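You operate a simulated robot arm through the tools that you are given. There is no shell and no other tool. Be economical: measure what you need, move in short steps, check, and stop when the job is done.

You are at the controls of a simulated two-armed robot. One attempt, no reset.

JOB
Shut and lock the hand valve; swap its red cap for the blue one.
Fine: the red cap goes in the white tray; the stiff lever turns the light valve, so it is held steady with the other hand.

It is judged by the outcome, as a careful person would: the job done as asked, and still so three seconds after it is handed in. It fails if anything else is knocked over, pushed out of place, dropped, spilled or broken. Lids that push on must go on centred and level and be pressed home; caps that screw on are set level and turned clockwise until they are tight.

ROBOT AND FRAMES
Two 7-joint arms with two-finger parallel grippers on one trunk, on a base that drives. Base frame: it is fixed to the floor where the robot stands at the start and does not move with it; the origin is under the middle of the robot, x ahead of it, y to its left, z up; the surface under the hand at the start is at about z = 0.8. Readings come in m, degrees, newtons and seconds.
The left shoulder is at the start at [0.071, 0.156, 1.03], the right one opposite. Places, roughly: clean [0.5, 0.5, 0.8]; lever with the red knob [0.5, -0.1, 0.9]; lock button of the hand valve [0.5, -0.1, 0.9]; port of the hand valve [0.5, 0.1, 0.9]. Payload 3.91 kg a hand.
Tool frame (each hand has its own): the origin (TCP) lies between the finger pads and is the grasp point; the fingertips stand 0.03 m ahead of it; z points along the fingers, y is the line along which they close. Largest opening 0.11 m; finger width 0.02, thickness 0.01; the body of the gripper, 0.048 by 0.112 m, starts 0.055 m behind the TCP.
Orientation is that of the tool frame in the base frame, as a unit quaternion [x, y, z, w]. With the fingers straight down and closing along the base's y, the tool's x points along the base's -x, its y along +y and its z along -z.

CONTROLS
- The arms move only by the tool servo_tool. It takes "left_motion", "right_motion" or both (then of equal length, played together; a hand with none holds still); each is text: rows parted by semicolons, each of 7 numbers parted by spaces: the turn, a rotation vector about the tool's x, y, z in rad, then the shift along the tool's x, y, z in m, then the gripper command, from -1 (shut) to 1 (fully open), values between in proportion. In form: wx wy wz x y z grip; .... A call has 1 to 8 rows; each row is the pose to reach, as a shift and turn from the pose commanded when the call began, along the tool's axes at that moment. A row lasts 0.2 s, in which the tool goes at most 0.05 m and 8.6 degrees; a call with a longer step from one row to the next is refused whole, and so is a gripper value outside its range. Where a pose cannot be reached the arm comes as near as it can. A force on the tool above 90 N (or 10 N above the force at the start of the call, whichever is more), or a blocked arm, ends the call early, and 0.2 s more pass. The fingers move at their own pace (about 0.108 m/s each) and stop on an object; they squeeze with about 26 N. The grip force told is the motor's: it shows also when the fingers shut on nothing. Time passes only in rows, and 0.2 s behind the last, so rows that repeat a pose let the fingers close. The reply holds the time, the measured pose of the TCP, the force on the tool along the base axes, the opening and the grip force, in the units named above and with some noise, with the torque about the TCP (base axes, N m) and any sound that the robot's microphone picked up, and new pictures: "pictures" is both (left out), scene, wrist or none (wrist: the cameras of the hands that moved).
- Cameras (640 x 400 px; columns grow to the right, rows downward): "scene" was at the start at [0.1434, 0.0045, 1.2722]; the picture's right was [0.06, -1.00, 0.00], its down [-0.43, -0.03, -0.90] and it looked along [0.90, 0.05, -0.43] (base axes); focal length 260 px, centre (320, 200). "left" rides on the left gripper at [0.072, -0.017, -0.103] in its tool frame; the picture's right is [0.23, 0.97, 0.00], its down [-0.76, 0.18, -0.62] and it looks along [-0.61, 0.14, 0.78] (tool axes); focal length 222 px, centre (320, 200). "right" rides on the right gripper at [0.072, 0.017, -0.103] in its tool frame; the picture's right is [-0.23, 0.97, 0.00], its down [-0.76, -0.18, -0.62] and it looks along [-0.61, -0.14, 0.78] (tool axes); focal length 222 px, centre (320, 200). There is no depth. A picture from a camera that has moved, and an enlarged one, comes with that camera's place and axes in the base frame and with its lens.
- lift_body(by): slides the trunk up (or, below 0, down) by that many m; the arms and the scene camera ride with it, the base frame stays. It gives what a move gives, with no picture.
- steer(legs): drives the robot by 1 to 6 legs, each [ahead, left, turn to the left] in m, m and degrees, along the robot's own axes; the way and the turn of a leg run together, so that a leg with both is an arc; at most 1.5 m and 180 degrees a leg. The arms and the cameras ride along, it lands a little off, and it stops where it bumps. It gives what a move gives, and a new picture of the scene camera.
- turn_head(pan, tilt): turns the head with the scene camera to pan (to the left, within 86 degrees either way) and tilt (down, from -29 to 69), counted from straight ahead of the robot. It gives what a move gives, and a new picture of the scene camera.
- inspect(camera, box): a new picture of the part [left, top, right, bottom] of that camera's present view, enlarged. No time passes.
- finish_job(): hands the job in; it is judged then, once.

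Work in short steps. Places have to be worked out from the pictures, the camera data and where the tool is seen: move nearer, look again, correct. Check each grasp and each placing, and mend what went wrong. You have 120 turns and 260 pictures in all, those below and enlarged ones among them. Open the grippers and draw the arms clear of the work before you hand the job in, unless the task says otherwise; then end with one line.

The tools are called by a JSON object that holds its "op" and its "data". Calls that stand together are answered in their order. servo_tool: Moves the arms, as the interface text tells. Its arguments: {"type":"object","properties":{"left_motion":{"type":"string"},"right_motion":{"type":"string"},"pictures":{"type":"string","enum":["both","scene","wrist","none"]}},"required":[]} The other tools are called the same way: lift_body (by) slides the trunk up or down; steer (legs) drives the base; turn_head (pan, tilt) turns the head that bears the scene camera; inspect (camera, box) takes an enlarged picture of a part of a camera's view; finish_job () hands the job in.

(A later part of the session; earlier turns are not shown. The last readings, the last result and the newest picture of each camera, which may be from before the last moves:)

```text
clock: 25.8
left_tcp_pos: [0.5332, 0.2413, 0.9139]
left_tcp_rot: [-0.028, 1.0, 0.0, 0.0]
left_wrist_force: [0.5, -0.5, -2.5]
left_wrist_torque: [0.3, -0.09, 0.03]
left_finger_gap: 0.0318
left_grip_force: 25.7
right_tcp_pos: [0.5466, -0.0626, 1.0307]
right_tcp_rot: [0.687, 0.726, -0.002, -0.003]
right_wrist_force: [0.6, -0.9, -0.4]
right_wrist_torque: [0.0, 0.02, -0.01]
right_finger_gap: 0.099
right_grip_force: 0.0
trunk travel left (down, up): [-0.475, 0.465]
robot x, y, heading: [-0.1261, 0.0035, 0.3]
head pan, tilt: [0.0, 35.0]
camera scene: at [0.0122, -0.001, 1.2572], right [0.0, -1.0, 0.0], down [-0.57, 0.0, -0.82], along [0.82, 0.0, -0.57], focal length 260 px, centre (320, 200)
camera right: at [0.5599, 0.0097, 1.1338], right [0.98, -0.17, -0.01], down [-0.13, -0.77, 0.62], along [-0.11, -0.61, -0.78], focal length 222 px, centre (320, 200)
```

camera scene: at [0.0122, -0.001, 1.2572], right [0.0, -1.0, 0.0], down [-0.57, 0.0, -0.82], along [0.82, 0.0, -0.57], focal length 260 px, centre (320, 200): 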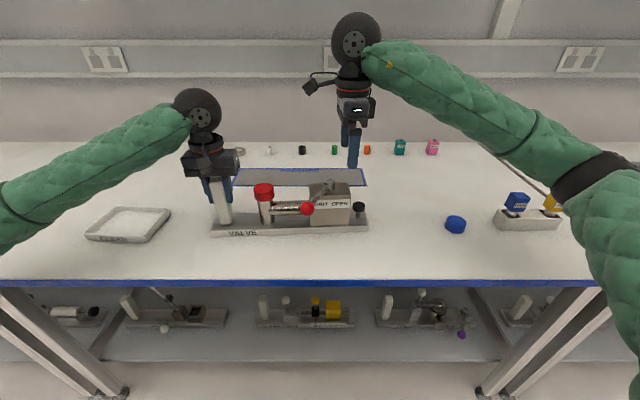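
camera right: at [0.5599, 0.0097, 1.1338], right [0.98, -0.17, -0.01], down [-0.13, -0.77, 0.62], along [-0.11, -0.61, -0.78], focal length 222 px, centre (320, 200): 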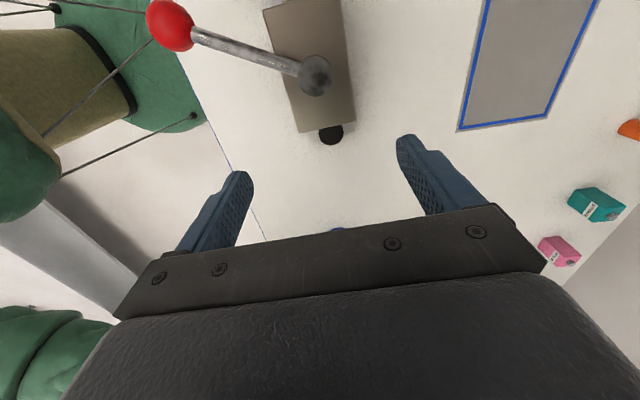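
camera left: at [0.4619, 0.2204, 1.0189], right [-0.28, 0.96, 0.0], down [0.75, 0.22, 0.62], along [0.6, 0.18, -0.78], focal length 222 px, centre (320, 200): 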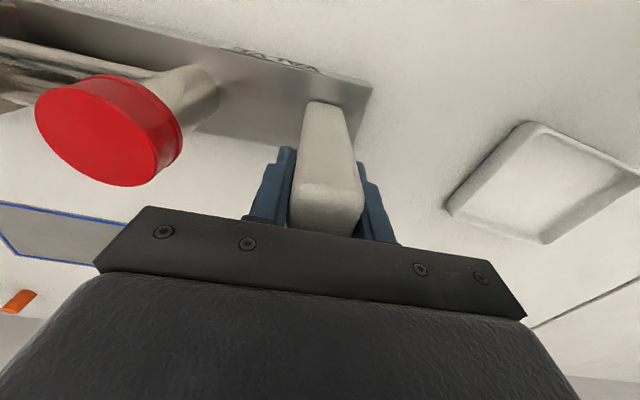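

The turned right hand can hold the body, whose right end spans x 0.524 to 0.580. I lower it with a 5 mm forward correction and close on the body.

{"op": "servo_tool", "data": {"right_motion": "0 0 0 0.001 0.002 0.035 0.8; 0 0 0 0.002 0.004 0.07 0.8; 0 0 0 0.003 0.0057 0.1 0.8; 0 0 0 0.0037 0.0057 0.128 0.8; 0 0 0 0.0037 0.0057 0.128 0; 0 0 0 0.0037 0.0057 0.128 -1; 0 0 0 0.0037 0.0057 0.128 -1; 0 0 0 0.0037 0.0057 0.128 -1", "pictures": "both"}}

```text
clock: 27.6
left_tcp_pos: [0.5332, 0.2429, 0.9144]
left_tcp_rot: [-0.028, 1.0, 0.0, -0.001]
left_wrist_force: [6.2, 2.2, -2.2]
left_wrist_torque: [-0.05, 0.65, 0.73]
left_finger_gap: 0.032
left_grip_force: 26.3
right_tcp_pos: [0.5523, -0.057, 0.9044]
right_tcp_rot: [0.686, 0.727, -0.002, -0.002]
right_wrist_force: [-5.5, -0.1, 0.8]
right_wrist_torque: [0.47, -0.88, 0.77]
right_finger_gap: 0.0599
right_grip_force: 25.9
trunk travel left (down, up): [-0.475, 0.465]
robot x, y, heading: [-0.1267, -0.0025, -0.1]
head pan, tilt: [0.0, 35.0]
camera scene: at [0.0123, -0.001, 1.2571], right [0.0, -1.0, 0.0], down [-0.57, 0.0, -0.82], along [0.82, 0.0, -0.57], focal length 260 px, centre (320, 200)
camera right: at [0.5656, 0.0149, 1.0063], right [0.99, -0.17, -0.01], down [-0.13, -0.77, 0.62], along [-0.11, -0.61, -0.78], focal length 222 px, centre (320, 200)
```

scene: 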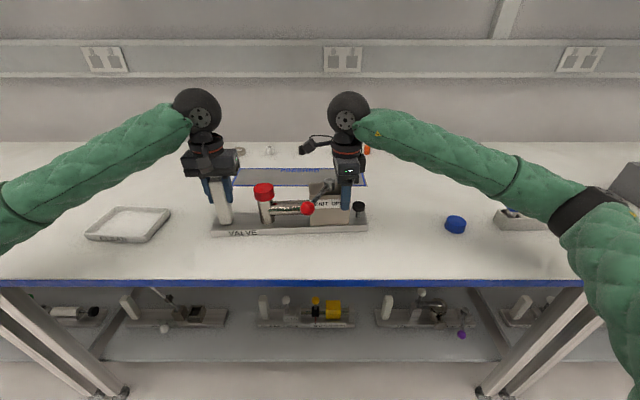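
right: 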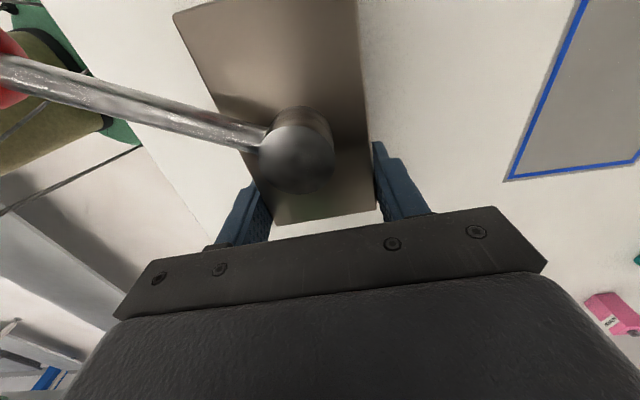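

The body is held (gap 60 mm). The left hand now lets go of the post, rises and comes over the red cap.

{"op": "servo_tool", "data": {"left_motion": "0 0 0 0 0 0 0.3; 0 0 0 0 0 0 0.36; 0 0 0 0 0 -0.04 0.36; 0 0 0 0 0 -0.085 0.36; 0 0 0 0.001 -0.036 -0.085 0.36; 0 0 0 0.002 -0.072 -0.085 0.36; 0 0 0 0.003 -0.107 -0.085 0.36; 0 0 0 0.003 -0.107 -0.085 0.36", "pictures": "both"}}

{"op": "inspect", "data": {"camera": "scene", "box": [200, 160, 380, 250]}}

```text
clock: 29.4
left_tcp_pos: [0.5363, 0.1353, 0.9989]
left_tcp_rot: [-0.028, 1.0, 0.0, 0.0]
left_wrist_force: [-0.4, -0.5, 0.3]
left_wrist_torque: [0.02, -0.02, 0.01]
left_finger_gap: 0.0749
left_grip_force: 0.0
right_tcp_pos: [0.551, -0.0591, 0.9033]
right_tcp_rot: [0.686, 0.727, 0.0, -0.002]
right_wrist_force: [-1.0, 2.2, 0.3]
right_wrist_torque: [-0.88, -0.27, 0.06]
right_finger_gap: 0.0598
right_grip_force: 26.2
trunk travel left (down, up): [-0.475, 0.465]
robot x, y, heading: [-0.1272, -0.0001, -0.0]
head pan, tilt: [0.0, 35.0]
camera scene: at [0.0122, -0.0008, 1.2571], right [0.0, -1.0, 0.0], down [-0.57, 0.0, -0.82], along [0.82, 0.0, -0.57], focal length 260 px, centre (320, 200)
camera left: at [0.4646, 0.1133, 1.1041], right [-0.28, 0.96, 0.0], down [0.75, 0.22, 0.62], along [0.6, 0.18, -0.78], focal length 222 px, centre (320, 200)
```

scene: 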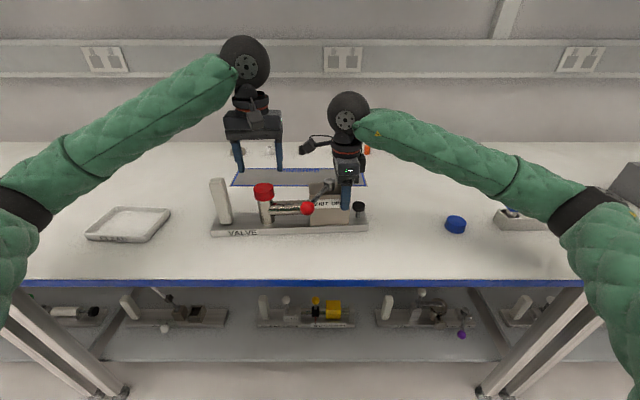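
left: 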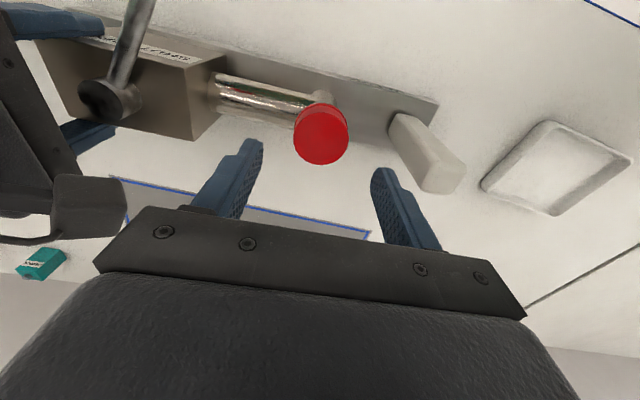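

```text
3.56 times, centred on (290, 205) of scene
camera zoom: at [0.0122, -0.0008, 1.2571], right [0.0, -1.0, 0.0], down [-0.57, 0.0, -0.82], along [0.82, 0.0, -0.57], focal length 923 px, centre (427, 182)
```

zoom: 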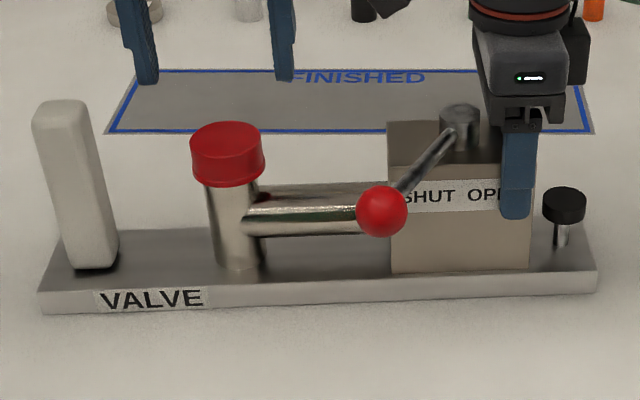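

The wrist camera puts the cap top at [0.537, 0.137], matching. I lower the left hand to z 0.930 and grip the cap.

{"op": "servo_tool", "data": {"left_motion": "0 0 0 0 0.0015 0.035 0.36; 0 0 0 0 0.0015 0.069 0.36; 0 0 0 0 0.0015 0.069 -0.05; 0 0 0 0 0.0015 0.069 -1; 0 0 0 0 0.0015 0.069 -1", "pictures": "both"}}

{"op": "inspect", "data": {"camera": "scene", "box": [200, 160, 380, 250]}}

```text
clock: 30.6
left_tcp_pos: [0.537, 0.1366, 0.9301]
left_tcp_rot: [-0.028, 1.0, 0.0, 0.0]
left_wrist_force: [-0.2, -1.0, 0.7]
left_wrist_torque: [0.04, 0.0, -0.01]
left_finger_gap: 0.0479
left_grip_force: 26.2
right_tcp_pos: [0.5524, -0.0586, 0.9043]
right_tcp_rot: [0.686, 0.727, -0.002, -0.003]
right_wrist_force: [-0.2, 0.6, -0.1]
right_wrist_torque: [0.15, -0.26, -0.13]
right_finger_gap: 0.0599
right_grip_force: 26.6
trunk travel left (down, up): [-0.475, 0.465]
robot x, y, heading: [-0.1275, -0.0034, -0.2]
head pan, tilt: [0.0, 35.0]
camera scene: at [0.0122, -0.0012, 1.2572], right [0.0, -1.0, 0.0], down [-0.57, 0.0, -0.82], along [0.82, 0.0, -0.57], focal length 260 px, centre (320, 200)
camera left: at [0.4647, 0.1145, 1.0347], right [-0.28, 0.96, 0.0], down [0.75, 0.22, 0.62], along [0.6, 0.18, -0.78], focal length 222 px, centre (320, 200)
```

scene: 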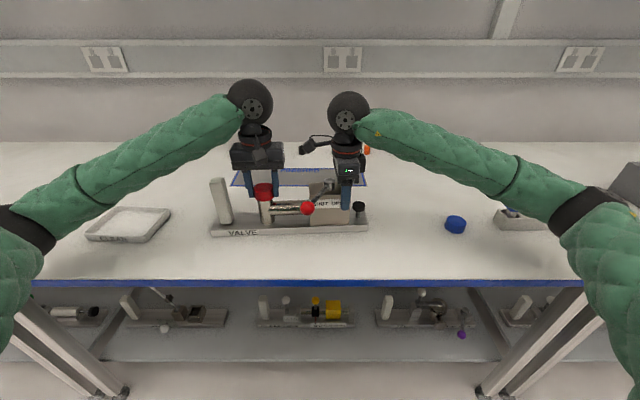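
left: 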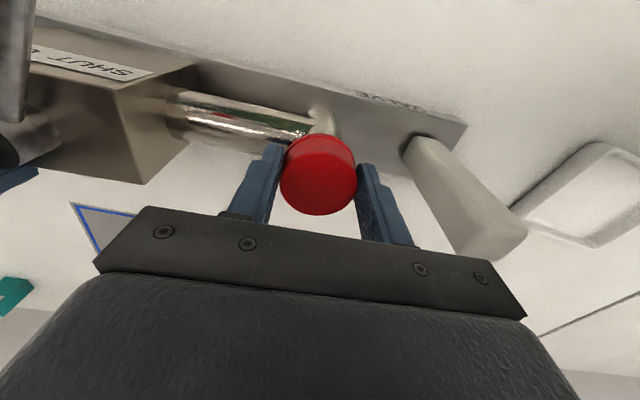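

```text
3.56 times, centred on (290, 205) of scene
camera zoom: at [0.0122, -0.0012, 1.2572], right [0.0, -1.0, 0.0], down [-0.57, 0.0, -0.82], along [0.82, 0.0, -0.57], focal length 923 px, centre (427, 182)
```

zoom: 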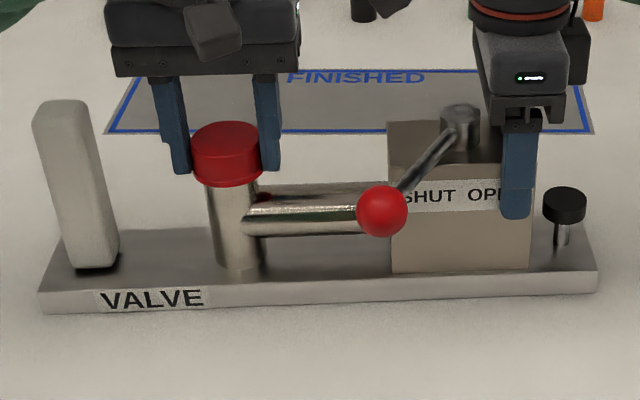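

Good grip on the cap, diameter 48 mm. I pull straight up gently, first a few millimetres.

{"op": "servo_tool", "data": {"left_motion": "0 0 0 0 0 -0.002 -1; 0 0 0 0 0 -0.004 -1; 0 0 0 0 0 -0.006 -1", "pictures": "none"}}

```text
clock: 31.4
left_tcp_pos: [0.5356, 0.1357, 0.9364]
left_tcp_rot: [-0.027, 1.0, 0.0, -0.001]
left_wrist_force: [-0.5, -0.3, -1.2]
left_wrist_torque: [0.02, 0.0, 0.0]
left_finger_gap: 0.0483
left_grip_force: 26.3
right_tcp_pos: [0.5523, -0.0585, 0.9041]
right_tcp_rot: [0.687, 0.727, -0.002, -0.002]
right_wrist_force: [1.1, -1.3, -0.2]
right_wrist_torque: [0.05, -0.28, -0.14]
right_finger_gap: 0.0601
right_grip_force: 25.6
trunk travel left (down, up): [-0.475, 0.465]
robot x, y, heading: [-0.1266, 0.001, 0.0]
head pan, tilt: [0.0, 35.0]
```

It rose 6 mm with no force: either the cap came along or the fingers slipped. I raise it a little more and look.

{"op": "servo_tool", "data": {"left_motion": "0 0 0 0 0 -0.01 -1; 0 0 0 0 0 -0.025 -1", "pictures": "wrist"}}

{"op": "inspect", "data": {"camera": "scene", "box": [200, 160, 380, 250]}}

```text
clock: 32.0
left_tcp_pos: [0.5356, 0.1354, 0.9603]
left_tcp_rot: [-0.028, 1.0, 0.0, -0.001]
left_wrist_force: [0.9, -0.5, -0.1]
left_wrist_torque: [0.0, 0.03, 0.0]
left_finger_gap: 0.048
left_grip_force: 26.3
right_tcp_pos: [0.5511, -0.0578, 0.9047]
right_tcp_rot: [0.687, 0.727, -0.001, -0.002]
right_wrist_force: [0.2, -2.2, 0.9]
right_wrist_torque: [0.04, -0.26, -0.23]
right_finger_gap: 0.0599
right_grip_force: 25.6
trunk travel left (down, up): [-0.475, 0.465]
robot x, y, heading: [-0.1263, -0.001, -0.0]
head pan, tilt: [0.0, 35.0]
camera left: at [0.4645, 0.1141, 1.0654], right [-0.28, 0.96, 0.0], down [0.75, 0.22, 0.62], along [0.6, 0.18, -0.78], focal length 222 px, centre (320, 200)
```

left: 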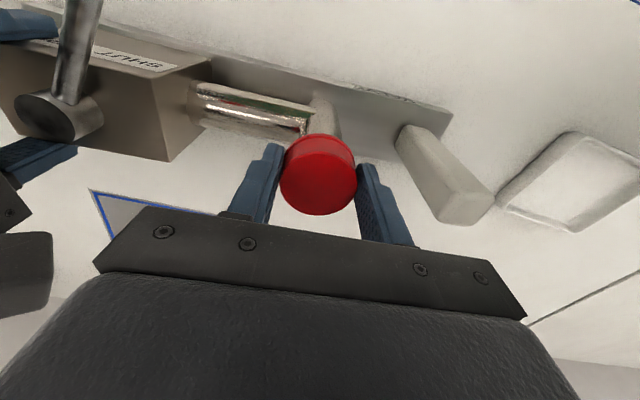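

```text
3.56 times, centred on (290, 205) of scene
camera zoom: at [0.0121, -0.0012, 1.2571], right [0.0, -1.0, 0.0], down [-0.57, 0.0, -0.82], along [0.82, 0.0, -0.57], focal length 923 px, centre (427, 182)
```

zoom: 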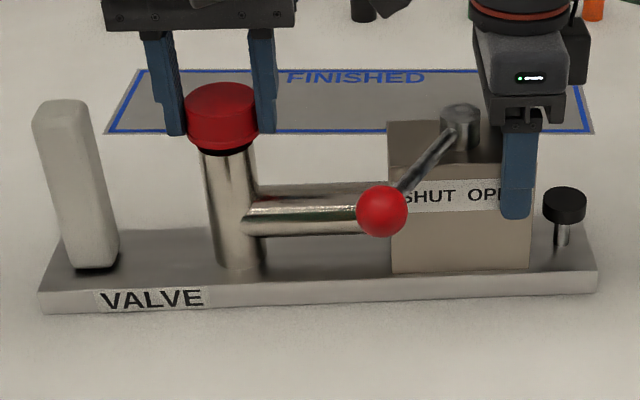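

The red cap is off. The left hand takes it up and toward the tray while the right hand releases the body and rises.

{"op": "servo_tool", "data": {"left_motion": "0 0 0 0 0 -0.03 -1; 0 0 0 0 0 -0.06 -1; 0 0 0 -0.004 0.047 -0.06 -1; 0 0 0 -0.008 0.094 -0.06 -1; 0 0 0 -0.013 0.141 -0.06 -1; 0 0 0 -0.017 0.188 -0.06 -1; 0 0 0 -0.021 0.235 -0.06 -1; 0 0 0 -0.025 0.282 -0.06 -1", "right_motion": "0 0 0 0 0 0 0.5; 0 0 0 0 0 0 0.8; 0 0 0 0 0 0 0.8; 0 0 0 0 0 -0.03 0.8; 0 0 0 0 0 -0.06 0.8; 0 0 0 0 0 -0.1 0.8; 0 0 0 0 0 -0.13 0.8; 0 0 0 0 0 -0.15 0.8", "pictures": "scene"}}

{"op": "servo_tool", "data": {"left_motion": "0 0 0 -0.004 0.048 0 -1; 0 0 0 -0.009 0.0965 0 -1; 0 0 0 -0.009 0.0965 0.04 -1", "pictures": "both"}}

```text
clock: 33.8
left_tcp_pos: [0.5452, 0.4212, 1.0221]
left_tcp_rot: [-0.028, 1.0, -0.001, 0.0]
left_wrist_force: [-0.4, 0.0, 0.1]
left_wrist_torque: [-0.03, 0.01, 0.02]
left_finger_gap: 0.0481
left_grip_force: 26.5
right_tcp_pos: [0.5498, -0.0605, 1.0551]
right_tcp_rot: [0.688, 0.726, -0.001, -0.003]
right_wrist_force: [-0.3, -0.3, 0.6]
right_wrist_torque: [-0.02, 0.01, -0.01]
right_finger_gap: 0.0992
right_grip_force: 0.1
trunk travel left (down, up): [-0.475, 0.465]
robot x, y, heading: [-0.1263, 0.0003, -0.0]
head pan, tilt: [0.0, 35.0]
camera scene: at [0.0112, -0.0003, 1.2573], right [0.0, -1.0, 0.0], down [-0.57, 0.0, -0.82], along [0.82, 0.0, -0.57], focal length 260 px, centre (320, 200)
```

scene: 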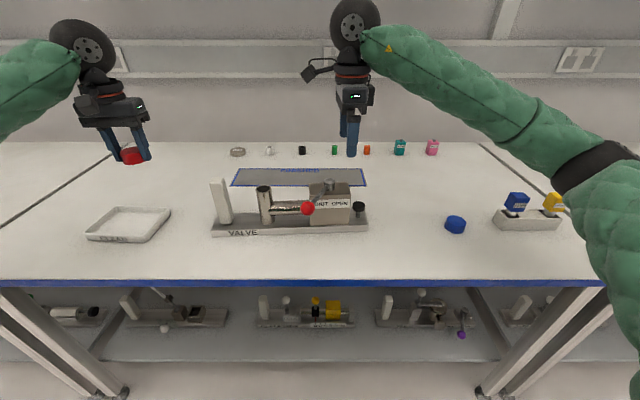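

```text
clock: 34.6
left_tcp_pos: [0.5489, 0.5142, 0.9802]
left_tcp_rot: [-0.028, 1.0, -0.001, 0.0]
left_wrist_force: [0.4, 0.0, -0.4]
left_wrist_torque: [0.0, 0.01, 0.02]
left_finger_gap: 0.0485
left_grip_force: 26.2
right_tcp_pos: [0.5527, -0.0584, 1.0538]
right_tcp_rot: [0.686, 0.727, -0.002, -0.004]
right_wrist_force: [0.3, 0.2, -0.3]
right_wrist_torque: [-0.03, 0.04, -0.02]
right_finger_gap: 0.0989
right_grip_force: 0.1
trunk travel left (down, up): [-0.475, 0.465]
robot x, y, heading: [-0.1326, -0.0005, -0.4]
head pan, tilt: [0.0, 35.0]
camera scene: at [0.0126, -0.0001, 1.2572], right [0.0, -1.0, 0.0], down [-0.57, 0.0, -0.82], along [0.82, 0.0, -0.57], focal length 260 px, centre (320, 200)
camera left: at [0.4779, 0.4933, 1.0857], right [-0.28, 0.96, 0.0], down [0.75, 0.22, 0.62], along [0.6, 0.17, -0.78], focal length 222 px, centre (320, 200)
```

scene: 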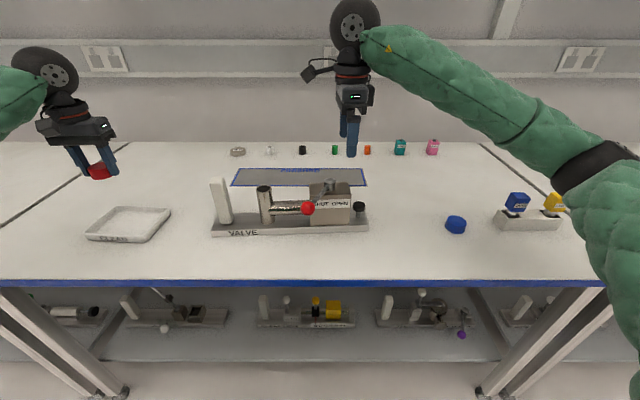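
left: 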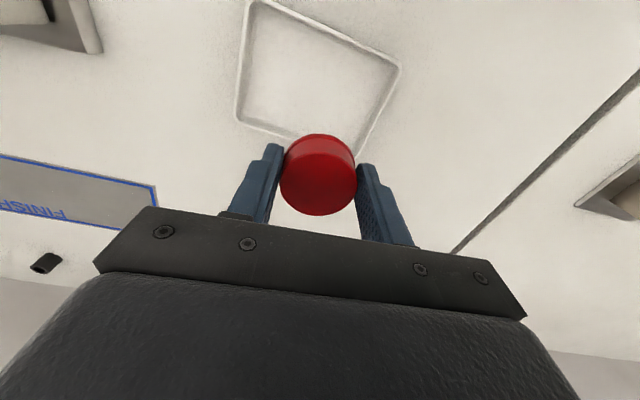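

The tray is right below, centred near [0.545, 0.508]. I lower the cap toward its floor.

{"op": "servo_tool", "data": {"left_motion": "0 0 0 0.002 -0.003 0.045 -1; 0 0 0 0.004 -0.005 0.09 -1; 0 0 0 0.004 -0.005 0.125 -1; 0 0 0 0.004 -0.005 0.131 -1; 0 0 0 0.004 -0.005 0.135 -1", "pictures": "both"}}

```text
clock: 35.8
left_tcp_pos: [0.5463, 0.5122, 0.8457]
left_tcp_rot: [-0.028, 1.0, 0.001, 0.0]
left_wrist_force: [0.7, 0.7, 0.6]
left_wrist_torque: [0.01, 0.04, 0.01]
left_finger_gap: 0.0484
left_grip_force: 26.1
right_tcp_pos: [0.5521, -0.0593, 1.0547]
right_tcp_rot: [0.686, 0.727, -0.001, -0.002]
right_wrist_force: [-0.6, 0.8, 0.6]
right_wrist_torque: [-0.02, 0.02, -0.01]
right_finger_gap: 0.099
right_grip_force: 0.1
trunk travel left (down, up): [-0.475, 0.465]
robot x, y, heading: [-0.1292, 0.0032, 0.0]
head pan, tilt: [0.0, 35.0]
camera scene: at [0.0122, -0.0006, 1.2571], right [0.0, -1.0, 0.0], down [-0.57, 0.0, -0.82], along [0.82, 0.0, -0.57], focal length 260 px, centre (320, 200)
camera left: at [0.4751, 0.49, 0.9499], right [-0.28, 0.96, 0.0], down [0.75, 0.22, 0.62], along [0.6, 0.18, -0.78], focal length 222 px, centre (320, 200)
```

scene: 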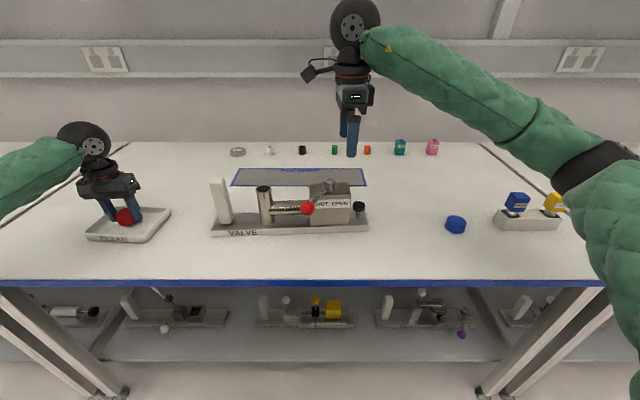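
left: 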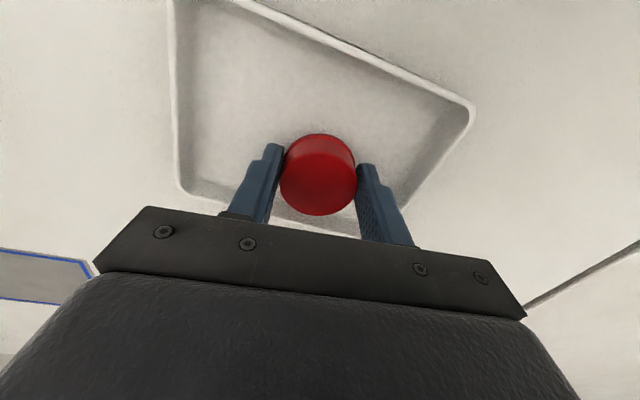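

The cap sits toward the far side of the tray, so I shift it 15 mm nearer and lower until it touches.

{"op": "servo_tool", "data": {"left_motion": "0 0 0 0.008 0 0 -1; 0 0 0 0.015 0 0.002 -1; 0 0 0 0.015 0 0.004 -1; 0 0 0 0.015 0 0.006 -1; 0 0 0 0.015 0 0.008 -1", "pictures": "none"}}

```text
clock: 37.0
left_tcp_pos: [0.5304, 0.5098, 0.8385]
left_tcp_rot: [-0.028, 1.0, 0.0, -0.001]
left_wrist_force: [-0.5, -0.6, 0.2]
left_wrist_torque: [0.0, -0.02, 0.0]
left_finger_gap: 0.048
left_grip_force: 26.4
right_tcp_pos: [0.5516, -0.0602, 1.0537]
right_tcp_rot: [0.687, 0.727, -0.001, -0.002]
right_wrist_force: [-0.8, 0.6, 0.2]
right_wrist_torque: [-0.01, -0.01, 0.03]
right_finger_gap: 0.0992
right_grip_force: 0.0
trunk travel left (down, up): [-0.475, 0.465]
robot x, y, heading: [-0.1283, -0.0008, -0.1]
head pan, tilt: [0.0, 35.0]
```

No contact yet, so I go lower by 2 mm steps.

{"op": "servo_tool", "data": {"left_motion": "0 0 0 0 0 0.002 -1; 0 0 0 0 0 0.004 -1; 0 0 0 0 0 0.006 -1", "pictures": "wrist"}}

{"op": "inspect", "data": {"camera": "scene", "box": [70, 170, 190, 250]}}

```text
clock: 37.8
left_tcp_pos: [0.5303, 0.5103, 0.8344]
left_tcp_rot: [-0.028, 1.0, 0.0, 0.002]
left_wrist_force: [6.5, -1.0, 15.6]
left_wrist_torque: [0.0, -0.3, 0.03]
left_finger_gap: 0.048
left_grip_force: 25.8
right_tcp_pos: [0.5514, -0.0607, 1.0567]
right_tcp_rot: [0.686, 0.727, 0.0, -0.003]
right_wrist_force: [-1.3, 0.2, -0.2]
right_wrist_torque: [-0.01, -0.02, 0.0]
right_finger_gap: 0.0991
right_grip_force: 0.1
trunk travel left (down, up): [-0.475, 0.465]
robot x, y, heading: [-0.1274, 0.0035, 0.1]
head pan, tilt: [0.0, 35.0]
camera left: at [0.4584, 0.4886, 0.9391], right [-0.28, 0.96, 0.0], down [0.75, 0.22, 0.63], along [0.6, 0.18, -0.78], focal length 222 px, centre (320, 200)
```

left: 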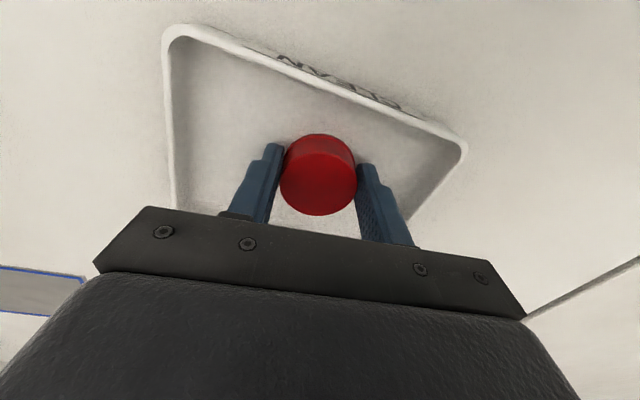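

```text
5.00 times, centred on (130, 210) of scene
camera zoom: at [0.0114, -0.0017, 1.2576], right [0.0, -1.0, 0.0], down [-0.57, 0.0, -0.82], along [0.82, 0.0, -0.57], focal length 1298 px, centre (1270, 150)
```

zoom: 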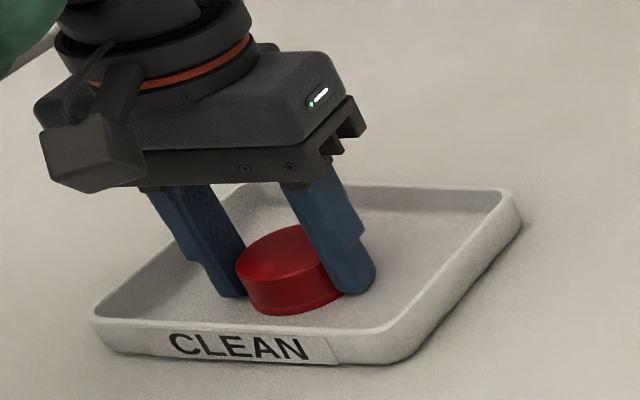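

The cap stands on the tray floor (contact at TCP z 0.835). The left hand lets go and rises, while the right swings over to the blue cap near [0.532, -0.352].

{"op": "servo_tool", "data": {"left_motion": "0 0 0 0 0 -0.003 0; 0 0 0 0 0 -0.003 0.3; 0 0 0 0 0 -0.003 0.3; 0 0 0 0 0 -0.04 0.3; 0 0 0 0 0 -0.08 0.3; 0 0 0 0 0 -0.12 0.3; 0 0 0 0 0 -0.16 0.3; 0 0 0 0 0 -0.2 0.3", "right_motion": "0 0 -0.145 -0.036 -0.004 0 0.5; 0 0 -0.29 -0.072 -0.009 0 0.5; 0 0 -0.435 -0.108 -0.013 0 0.5; 0 0 -0.58 -0.144 -0.018 0 0.5; 0 0 -0.725 -0.18 -0.022 0.01 0.5; 0 0 -0.87 -0.216 -0.027 0.02 0.5; 0 0 -1.015 -0.252 -0.031 0.035 0.5; 0 0 -1.16 -0.288 -0.036 0.05 0.5", "pictures": "both"}}

```text
clock: 39.6
left_tcp_pos: [0.5277, 0.5082, 1.0341]
left_tcp_rot: [-0.029, 1.0, 0.001, -0.001]
left_wrist_force: [0.3, -1.2, 0.6]
left_wrist_torque: [0.04, 0.01, 0.01]
left_finger_gap: 0.0713
left_grip_force: 0.0
right_tcp_pos: [0.5293, -0.3486, 1.0027]
right_tcp_rot: [0.175, 0.985, 0.001, -0.003]
right_wrist_force: [-0.7, 0.2, 0.5]
right_wrist_torque: [0.03, 0.0, 0.01]
right_finger_gap: 0.0825
right_grip_force: 0.0
trunk travel left (down, up): [-0.475, 0.465]
robot x, y, heading: [-0.128, 0.0001, -0.0]
head pan, tilt: [0.0, 35.0]
camera scene: at [0.011, -0.0026, 1.2573], right [0.0, -1.0, 0.0], down [-0.57, 0.0, -0.82], along [0.82, 0.0, -0.57], focal length 260 px, centre (320, 200)
camera right: at [0.4695, -0.3095, 1.106], right [0.55, 0.84, 0.0], down [0.66, -0.43, 0.62], along [0.52, -0.34, -0.79], focal length 222 px, centre (320, 200)
camera left: at [0.4559, 0.4874, 1.1386], right [-0.28, 0.96, 0.0], down [0.75, 0.22, 0.62], along [0.6, 0.18, -0.78], focal length 222 px, centre (320, 200)
```

scene: 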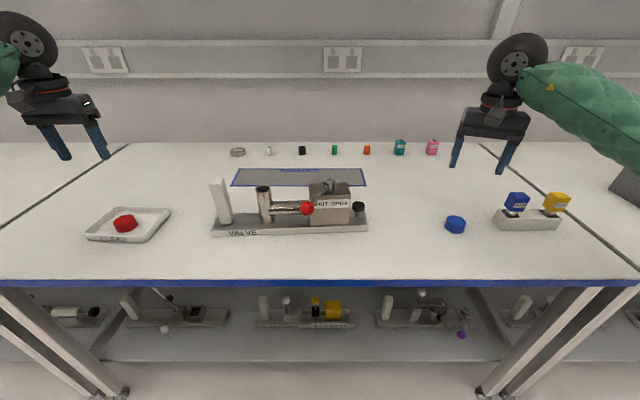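
right: 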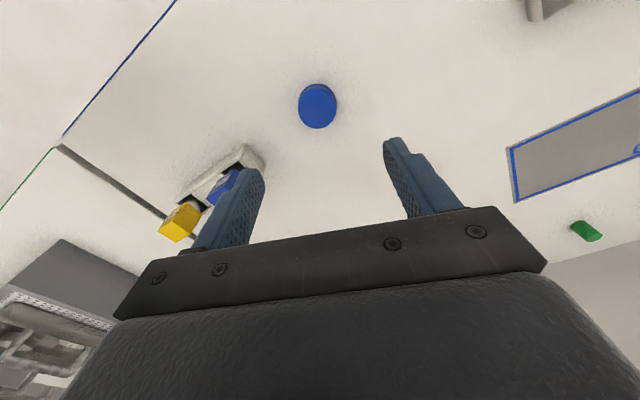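
left: 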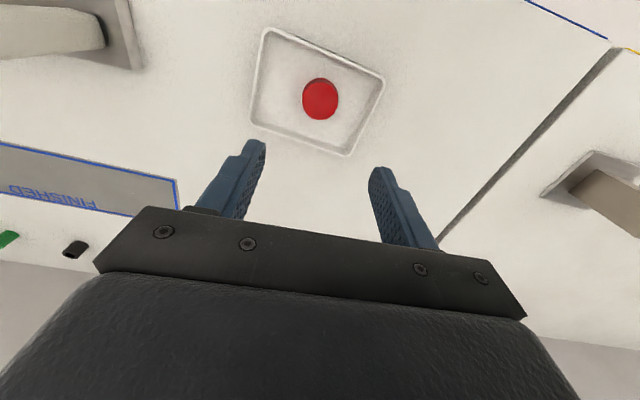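

The red cap rests well inside the tray, and the blue cap is at [0.529, -0.352]. I straighten the right hand, lower it and grip the blue cap.

{"op": "servo_tool", "data": {"right_motion": "0 0 -0.136 0 -0.001 0.04 0.5; 0 0 -0.272 -0.001 -0.002 0.08 0.5; 0 0 -0.408 -0.001 -0.0033 0.12 0.5; 0 0 -0.408 -0.001 -0.0033 0.15 0.5; 0 0 -0.408 -0.001 -0.0033 0.162 0.5; 0 0 -0.408 -0.001 -0.0033 0.162 -0.05; 0 0 -0.408 -0.001 -0.0033 0.162 -1; 0 0 -0.408 -0.001 -0.0033 0.162 -1", "pictures": "both"}}

{"op": "inspect", "data": {"camera": "scene", "box": [420, 170, 540, 250]}}

```text
clock: 41.4
left_tcp_pos: [0.5285, 0.5098, 1.0323]
left_tcp_rot: [-0.029, 1.0, 0.0, 0.0]
left_wrist_force: [0.0, 0.0, -0.4]
left_wrist_torque: [-0.04, 0.0, -0.02]
left_finger_gap: 0.0716
left_grip_force: 0.1
right_tcp_pos: [0.5295, -0.3505, 0.8424]
right_tcp_rot: [-0.027, 1.0, 0.0, -0.003]
right_wrist_force: [0.7, -0.1, 0.9]
right_wrist_torque: [0.01, -0.04, -0.03]
right_finger_gap: 0.0484
right_grip_force: 26.5
trunk travel left (down, up): [-0.475, 0.465]
robot x, y, heading: [-0.1258, 0.001, -0.4]
head pan, tilt: [0.0, 35.0]
camera scene: at [0.0119, -0.001, 1.2572], right [0.0, -1.0, 0.0], down [-0.57, 0.0, -0.82], along [0.82, 0.0, -0.57], focal length 260 px, centre (320, 200)
camera right: at [0.4572, -0.3386, 0.944], right [0.17, 0.98, 0.0], down [0.77, -0.14, 0.62], along [0.61, -0.11, -0.79], focal length 222 px, centre (320, 200)
```

scene: 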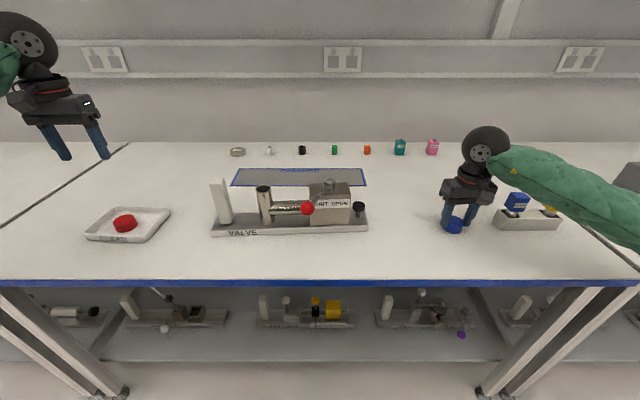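
right: 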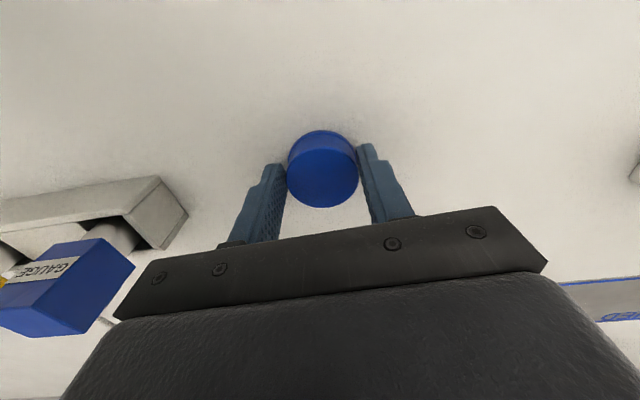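

```text
5.00 times, centred on (480, 210) of scene
camera zoom: at [0.0119, -0.001, 1.2572], right [0.0, -1.0, 0.0], down [-0.57, 0.0, -0.82], along [0.82, 0.0, -0.57], focal length 1298 px, centre (-480, 150)
```

zoom: 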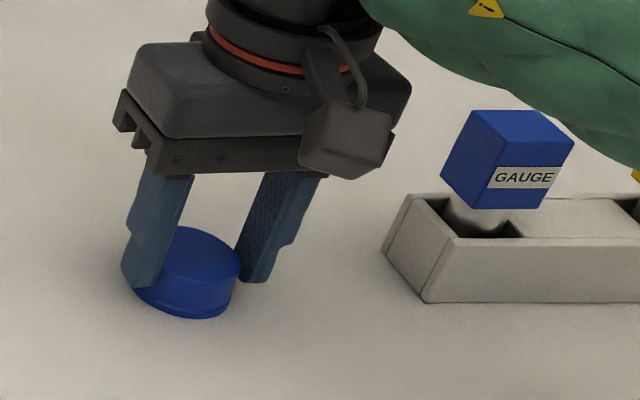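

The blue cap is gripped at 48 mm. I lift it clear and carry it over to the port.

{"op": "servo_tool", "data": {"right_motion": "0 0 0 0 0 -0.045 -1; 0 0 0 0 0 -0.09 -1; 0 0 0 0 0 -0.135 -1; 0 0 0 0 0 -0.18 -1; 0 0 0 -0.0036 0.048 -0.18 -1; 0 0 0 -0.0072 0.096 -0.18 -1; 0 0 0 -0.0108 0.144 -0.18 -1; 0 0 0 -0.0144 0.192 -0.18 -1", "pictures": "none"}}

{"op": "servo_tool", "data": {"right_motion": "0 0 0 -0.0036 0.049 0 -1; 0 0 0 -0.0073 0.098 0 -1; 0 0 0 -0.0109 0.147 0 -1; 0 0 0 -0.0146 0.196 0 -1; 0 0 0 -0.0182 0.245 0 -1; 0 0 0 -0.0218 0.2925 0 -1; 0 0 0 -0.0218 0.2925 0.03 -1", "pictures": "both"}}

{"op": "inspect", "data": {"camera": "scene", "box": [200, 140, 360, 240]}}

```text
clock: 43.2
left_tcp_pos: [0.5297, 0.5108, 1.0313]
left_tcp_rot: [-0.027, 1.0, -0.001, 0.0]
left_wrist_force: [0.0, -0.1, -1.0]
left_wrist_torque: [-0.03, -0.03, -0.04]
left_finger_gap: 0.0717
left_grip_force: 0.1
right_tcp_pos: [0.5353, -0.1569, 1.0205]
right_tcp_rot: [-0.027, 1.0, 0.0, -0.002]
right_wrist_force: [0.3, 0.3, -1.0]
right_wrist_torque: [-0.01, -0.01, 0.01]
right_finger_gap: 0.048
right_grip_force: 26.2
trunk travel left (down, up): [-0.475, 0.465]
robot x, y, heading: [-0.1276, 0.0039, -0.1]
head pan, tilt: [0.0, 35.0]
```

```text
clock: 44.8
left_tcp_pos: [0.5285, 0.5086, 1.0329]
left_tcp_rot: [-0.028, 1.0, 0.0, 0.0]
left_wrist_force: [0.0, 0.7, 0.0]
left_wrist_torque: [-0.01, -0.01, 0.02]
left_finger_gap: 0.0715
left_grip_force: 0.0
right_tcp_pos: [0.5414, 0.1335, 0.993]
right_tcp_rot: [-0.028, 1.0, 0.001, -0.003]
right_wrist_force: [1.0, -0.3, -0.1]
right_wrist_torque: [0.04, 0.01, 0.05]
right_finger_gap: 0.0483
right_grip_force: 25.8
trunk travel left (down, up): [-0.475, 0.465]
robot x, y, heading: [-0.1263, 0.0008, -0.2]
head pan, tilt: [0.0, 35.0]
camera scene: at [0.0126, -0.0021, 1.2572], right [0.0, -1.0, 0.0], down [-0.57, 0.0, -0.82], along [0.82, 0.0, -0.57], focal length 260 px, centre (320, 200)
camera right: at [0.4692, 0.1466, 1.0937], right [0.17, 0.98, 0.0], down [0.77, -0.14, 0.62], along [0.61, -0.11, -0.79], focal length 222 px, centre (320, 200)
```

scene: 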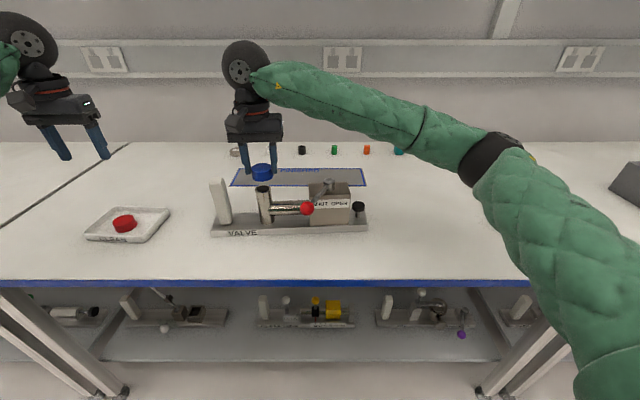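
right: 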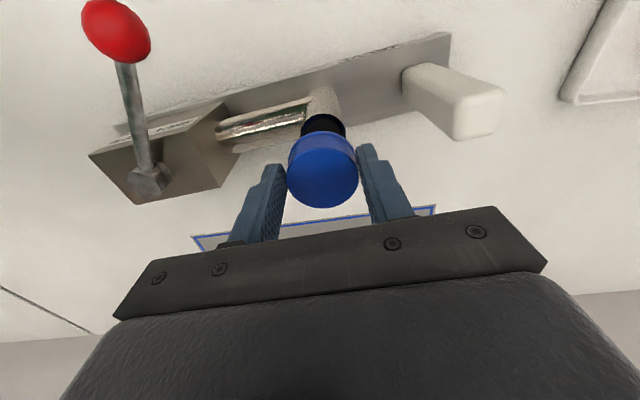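

```text
4.00 times, centred on (280, 190) of scene
camera zoom: at [0.0126, -0.0021, 1.2572], right [0.0, -1.0, 0.0], down [-0.57, 0.0, -0.82], along [0.82, 0.0, -0.57], focal length 1039 px, centre (480, 240)
```

zoom: 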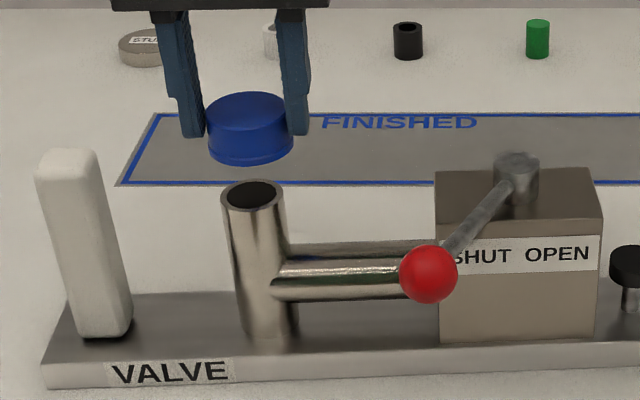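

Over the port. I enlarge the wrist view to measure how the cap sits in the fingers relative to the tool axis and the port.

{"op": "inspect", "data": {"camera": "right", "box": [272, 90, 376, 225]}}

{"op": "inspect", "data": {"camera": "scene", "box": [232, 155, 296, 195]}}

```text
2.96 times, centred on (324, 158) of right
camera zoom: at [0.4692, 0.1466, 1.0937], right [0.17, 0.98, 0.0], down [0.77, -0.14, 0.62], along [0.61, -0.11, -0.79], focal length 658 px, centre (308, 326)
```

zoom: 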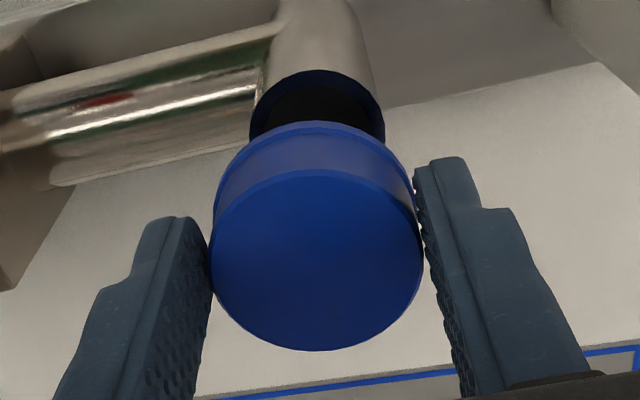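

```text
10.00 times, centred on (264, 175) of scene
camera zoom: at [0.0126, -0.0021, 1.2572], right [0.0, -1.0, 0.0], down [-0.57, 0.0, -0.82], along [0.82, 0.0, -0.57], focal length 2596 px, centre (880, 450)
```

zoom: 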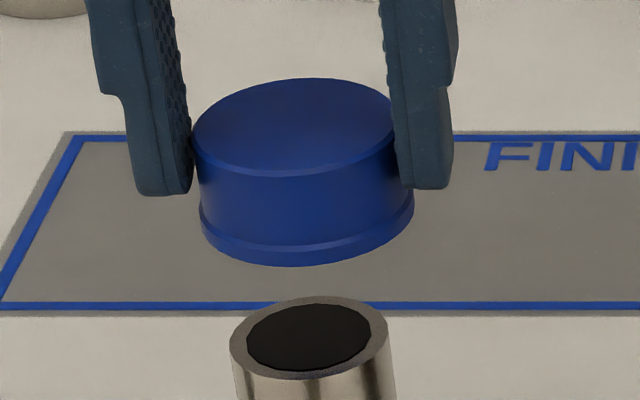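

Comparing both views, the port centre is at about [0.537, 0.136, 0.921] and the cap about 5 mm too far in x and 3 mm short in y. I correct that and lower to about 8 mm above the port for another look.

{"op": "servo_tool", "data": {"right_motion": "0 0 0 0.0053 0.0033 0 -1; 0 0 0 0.0053 0.0033 0.01 -1; 0 0 0 0.0053 0.0033 0.021 -1; 0 0 0 0.0053 0.0033 0.021 -1", "pictures": "none"}}

{"op": "inspect", "data": {"camera": "scene", "box": [232, 165, 296, 205]}}

{"op": "inspect", "data": {"camera": "right", "box": [272, 90, 376, 225]}}

{"op": "inspect", "data": {"camera": "left", "box": [0, 0, 200, 130]}}

```text
clock: 45.8
left_tcp_pos: [0.5278, 0.5108, 1.0321]
left_tcp_rot: [-0.027, 1.0, 0.001, 0.0]
left_wrist_force: [0.1, 0.8, 1.2]
left_wrist_torque: [0.05, 0.02, -0.02]
left_finger_gap: 0.0715
left_grip_force: 0.1
right_tcp_pos: [0.5358, 0.1382, 0.9706]
right_tcp_rot: [-0.027, 1.0, 0.001, -0.003]
right_wrist_force: [0.6, -1.1, -0.1]
right_wrist_torque: [0.0, 0.01, -0.02]
right_finger_gap: 0.0483
right_grip_force: 25.8
trunk travel left (down, up): [-0.475, 0.465]
robot x, y, heading: [-0.1298, -0.0021, -0.1]
head pan, tilt: [0.0, 35.0]
```

```text
10.00 times, centred on (264, 185) of scene
camera zoom: at [0.012, -0.0007, 1.2572], right [0.0, -1.0, 0.0], down [-0.57, 0.0, -0.82], along [0.82, 0.0, -0.57], focal length 2596 px, centre (880, 350)
```

zoom: 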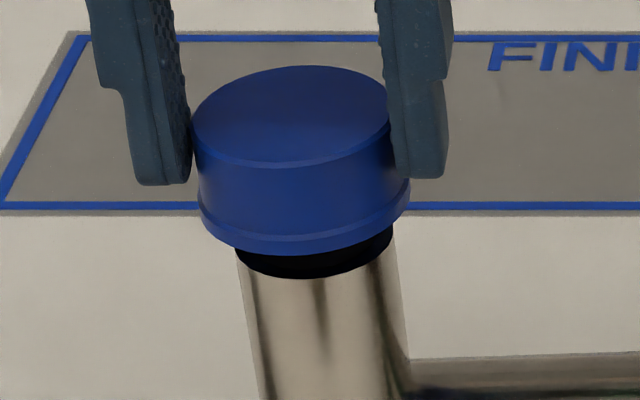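

```text
2.96 times, centred on (324, 158) of right
camera zoom: at [0.4638, 0.1504, 1.0727], right [0.17, 0.98, 0.0], down [0.77, -0.14, 0.62], along [0.61, -0.11, -0.79], focal length 658 px, centre (308, 326)
```

zoom: 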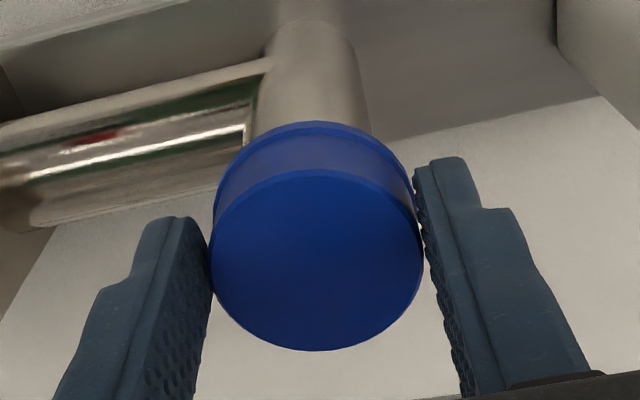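

```text
3.08 times, centred on (100, 65) of left
camera zoom: at [0.4573, 0.4887, 1.1368], right [-0.28, 0.96, 0.0], down [0.75, 0.22, 0.62], along [0.6, 0.17, -0.78], focal length 684 px, centre (997, 615)
```

zoom: 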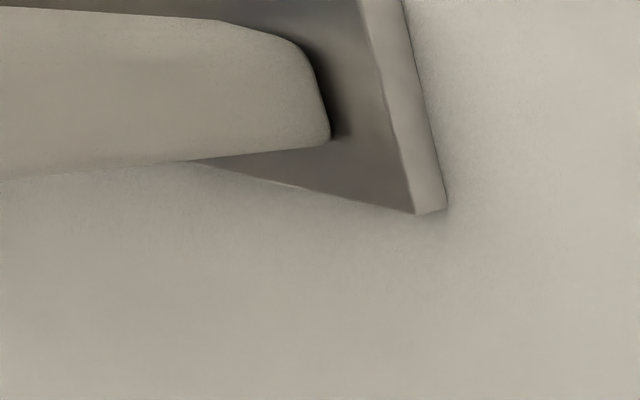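

In y the cap and port line up; x is less certain (wrist view says aligned, scene view says some mm off). I turn the left hand so its camera looks along y from the side, which shows x directly.

{"op": "servo_tool", "data": {"left_motion": "0 0 0.148 0 -0.01 0 0.3; 0 0 0.296 0 -0.02 0 0.3; 0 0 0.444 0 -0.03 0 0.3; 0 0 0.592 0 -0.04 0 0.3; 0 0 0.74 0 -0.05 0 0.3; 0 0 0.888 0 -0.06 0 0.3; 0 0 1.036 0 -0.07 0 0.3; 0 0 1.184 0 -0.08 0 0.3", "pictures": "none"}}

{"op": "servo_tool", "data": {"left_motion": "0 0 0.1 0 0 0 0.3; 0 0 0.15 0 0 0 0.3", "pictures": "wrist"}}

```text
clock: 47.6
left_tcp_pos: [0.5349, 0.4305, 1.0321]
left_tcp_rot: [0.536, 0.844, 0.0, 0.0]
left_wrist_force: [0.7, -0.3, 0.6]
left_wrist_torque: [0.01, 0.01, -0.01]
left_finger_gap: 0.0718
left_grip_force: 0.1
right_tcp_pos: [0.5356, 0.1366, 0.9689]
right_tcp_rot: [-0.027, 1.0, 0.001, -0.002]
right_wrist_force: [0.1, 0.2, -1.0]
right_wrist_torque: [-0.01, 0.01, 0.02]
right_finger_gap: 0.0481
right_grip_force: 26.3
trunk travel left (down, up): [-0.475, 0.465]
robot x, y, heading: [-0.1283, 0.0024, 0.1]
head pan, tilt: [0.0, 35.0]
```

```text
clock: 48.2
left_tcp_pos: [0.5345, 0.4308, 1.0325]
left_tcp_rot: [0.597, 0.802, 0.001, 0.0]
left_wrist_force: [0.1, 0.5, -0.5]
left_wrist_torque: [0.03, -0.04, -0.01]
left_finger_gap: 0.0715
left_grip_force: 0.1
right_tcp_pos: [0.5353, 0.1373, 0.9703]
right_tcp_rot: [-0.027, 1.0, 0.0, -0.003]
right_wrist_force: [-0.5, 0.3, -0.6]
right_wrist_torque: [0.02, 0.01, 0.0]
right_finger_gap: 0.0483
right_grip_force: 26.5
trunk travel left (down, up): [-0.475, 0.465]
robot x, y, heading: [-0.1276, 0.0013, 0.2]
head pan, tilt: [0.0, 35.0]
camera left: at [0.4975, 0.4941, 1.1375], right [0.87, 0.5, 0.0], down [0.39, -0.68, 0.62], along [0.31, -0.54, -0.78], focal length 222 px, centre (320, 200)
```

left: 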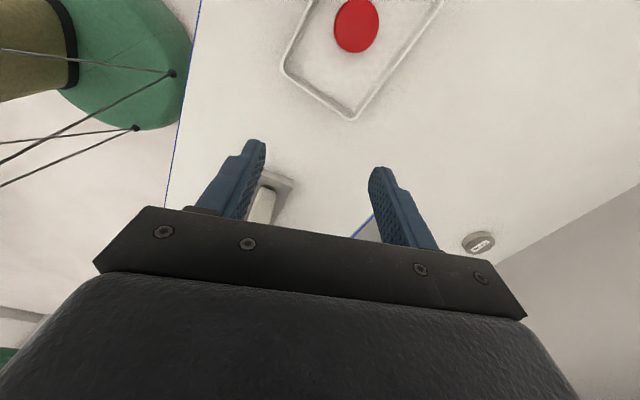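

The left gripper itself blocks the view. I tip the left hand back and raise it so its camera looks almost level along y toward the cap, between its opened fingers.

{"op": "servo_tool", "data": {"left_motion": "0 -0.14 0 0 0 -0.01 0.6; 0 -0.28 0 0 0 -0.02 0.9; 0 -0.42 0 0 0 -0.03 1; 0 -0.56 0 0 0 -0.04 1; 0 -0.7 0 0 0 -0.05 1", "pictures": "wrist"}}

```text
clock: 49.4
left_tcp_pos: [0.5334, 0.4305, 1.0823]
left_tcp_rot: [0.56, 0.754, -0.205, 0.276]
left_wrist_force: [-0.7, -0.1, 1.0]
left_wrist_torque: [-0.03, -0.01, 0.02]
left_finger_gap: 0.1102
left_grip_force: 0.1
right_tcp_pos: [0.5353, 0.138, 0.9706]
right_tcp_rot: [-0.027, 1.0, 0.0, -0.002]
right_wrist_force: [-0.4, 0.6, -0.9]
right_wrist_torque: [-0.01, 0.01, 0.0]
right_finger_gap: 0.048
right_grip_force: 26.4
trunk travel left (down, up): [-0.475, 0.465]
robot x, y, heading: [-0.1274, -0.0012, 0.0]
head pan, tilt: [0.0, 35.0]
camera left: at [0.4832, 0.5419, 1.1159], right [0.88, 0.45, -0.15], down [0.22, -0.12, 0.97], along [0.41, -0.89, -0.2], focal length 222 px, centre (320, 200)
```

left: 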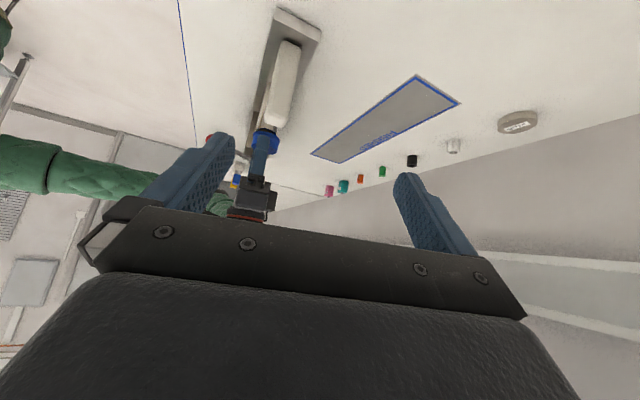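

The cap is in sight next to the white post. I enlarge it.

{"op": "inspect", "data": {"camera": "left", "box": [230, 80, 310, 165]}}

```text
4.71 times, centred on (270, 122) of left
camera zoom: at [0.4832, 0.5419, 1.1159], right [0.88, 0.45, -0.15], down [0.22, -0.12, 0.97], along [0.41, -0.89, -0.2], focal length 1045 px, centre (555, 565)
```

zoom: 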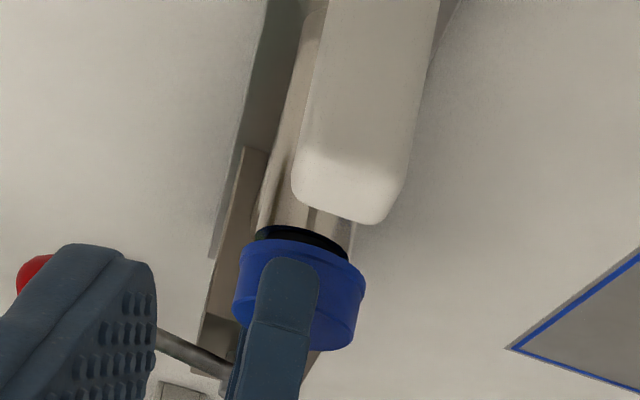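

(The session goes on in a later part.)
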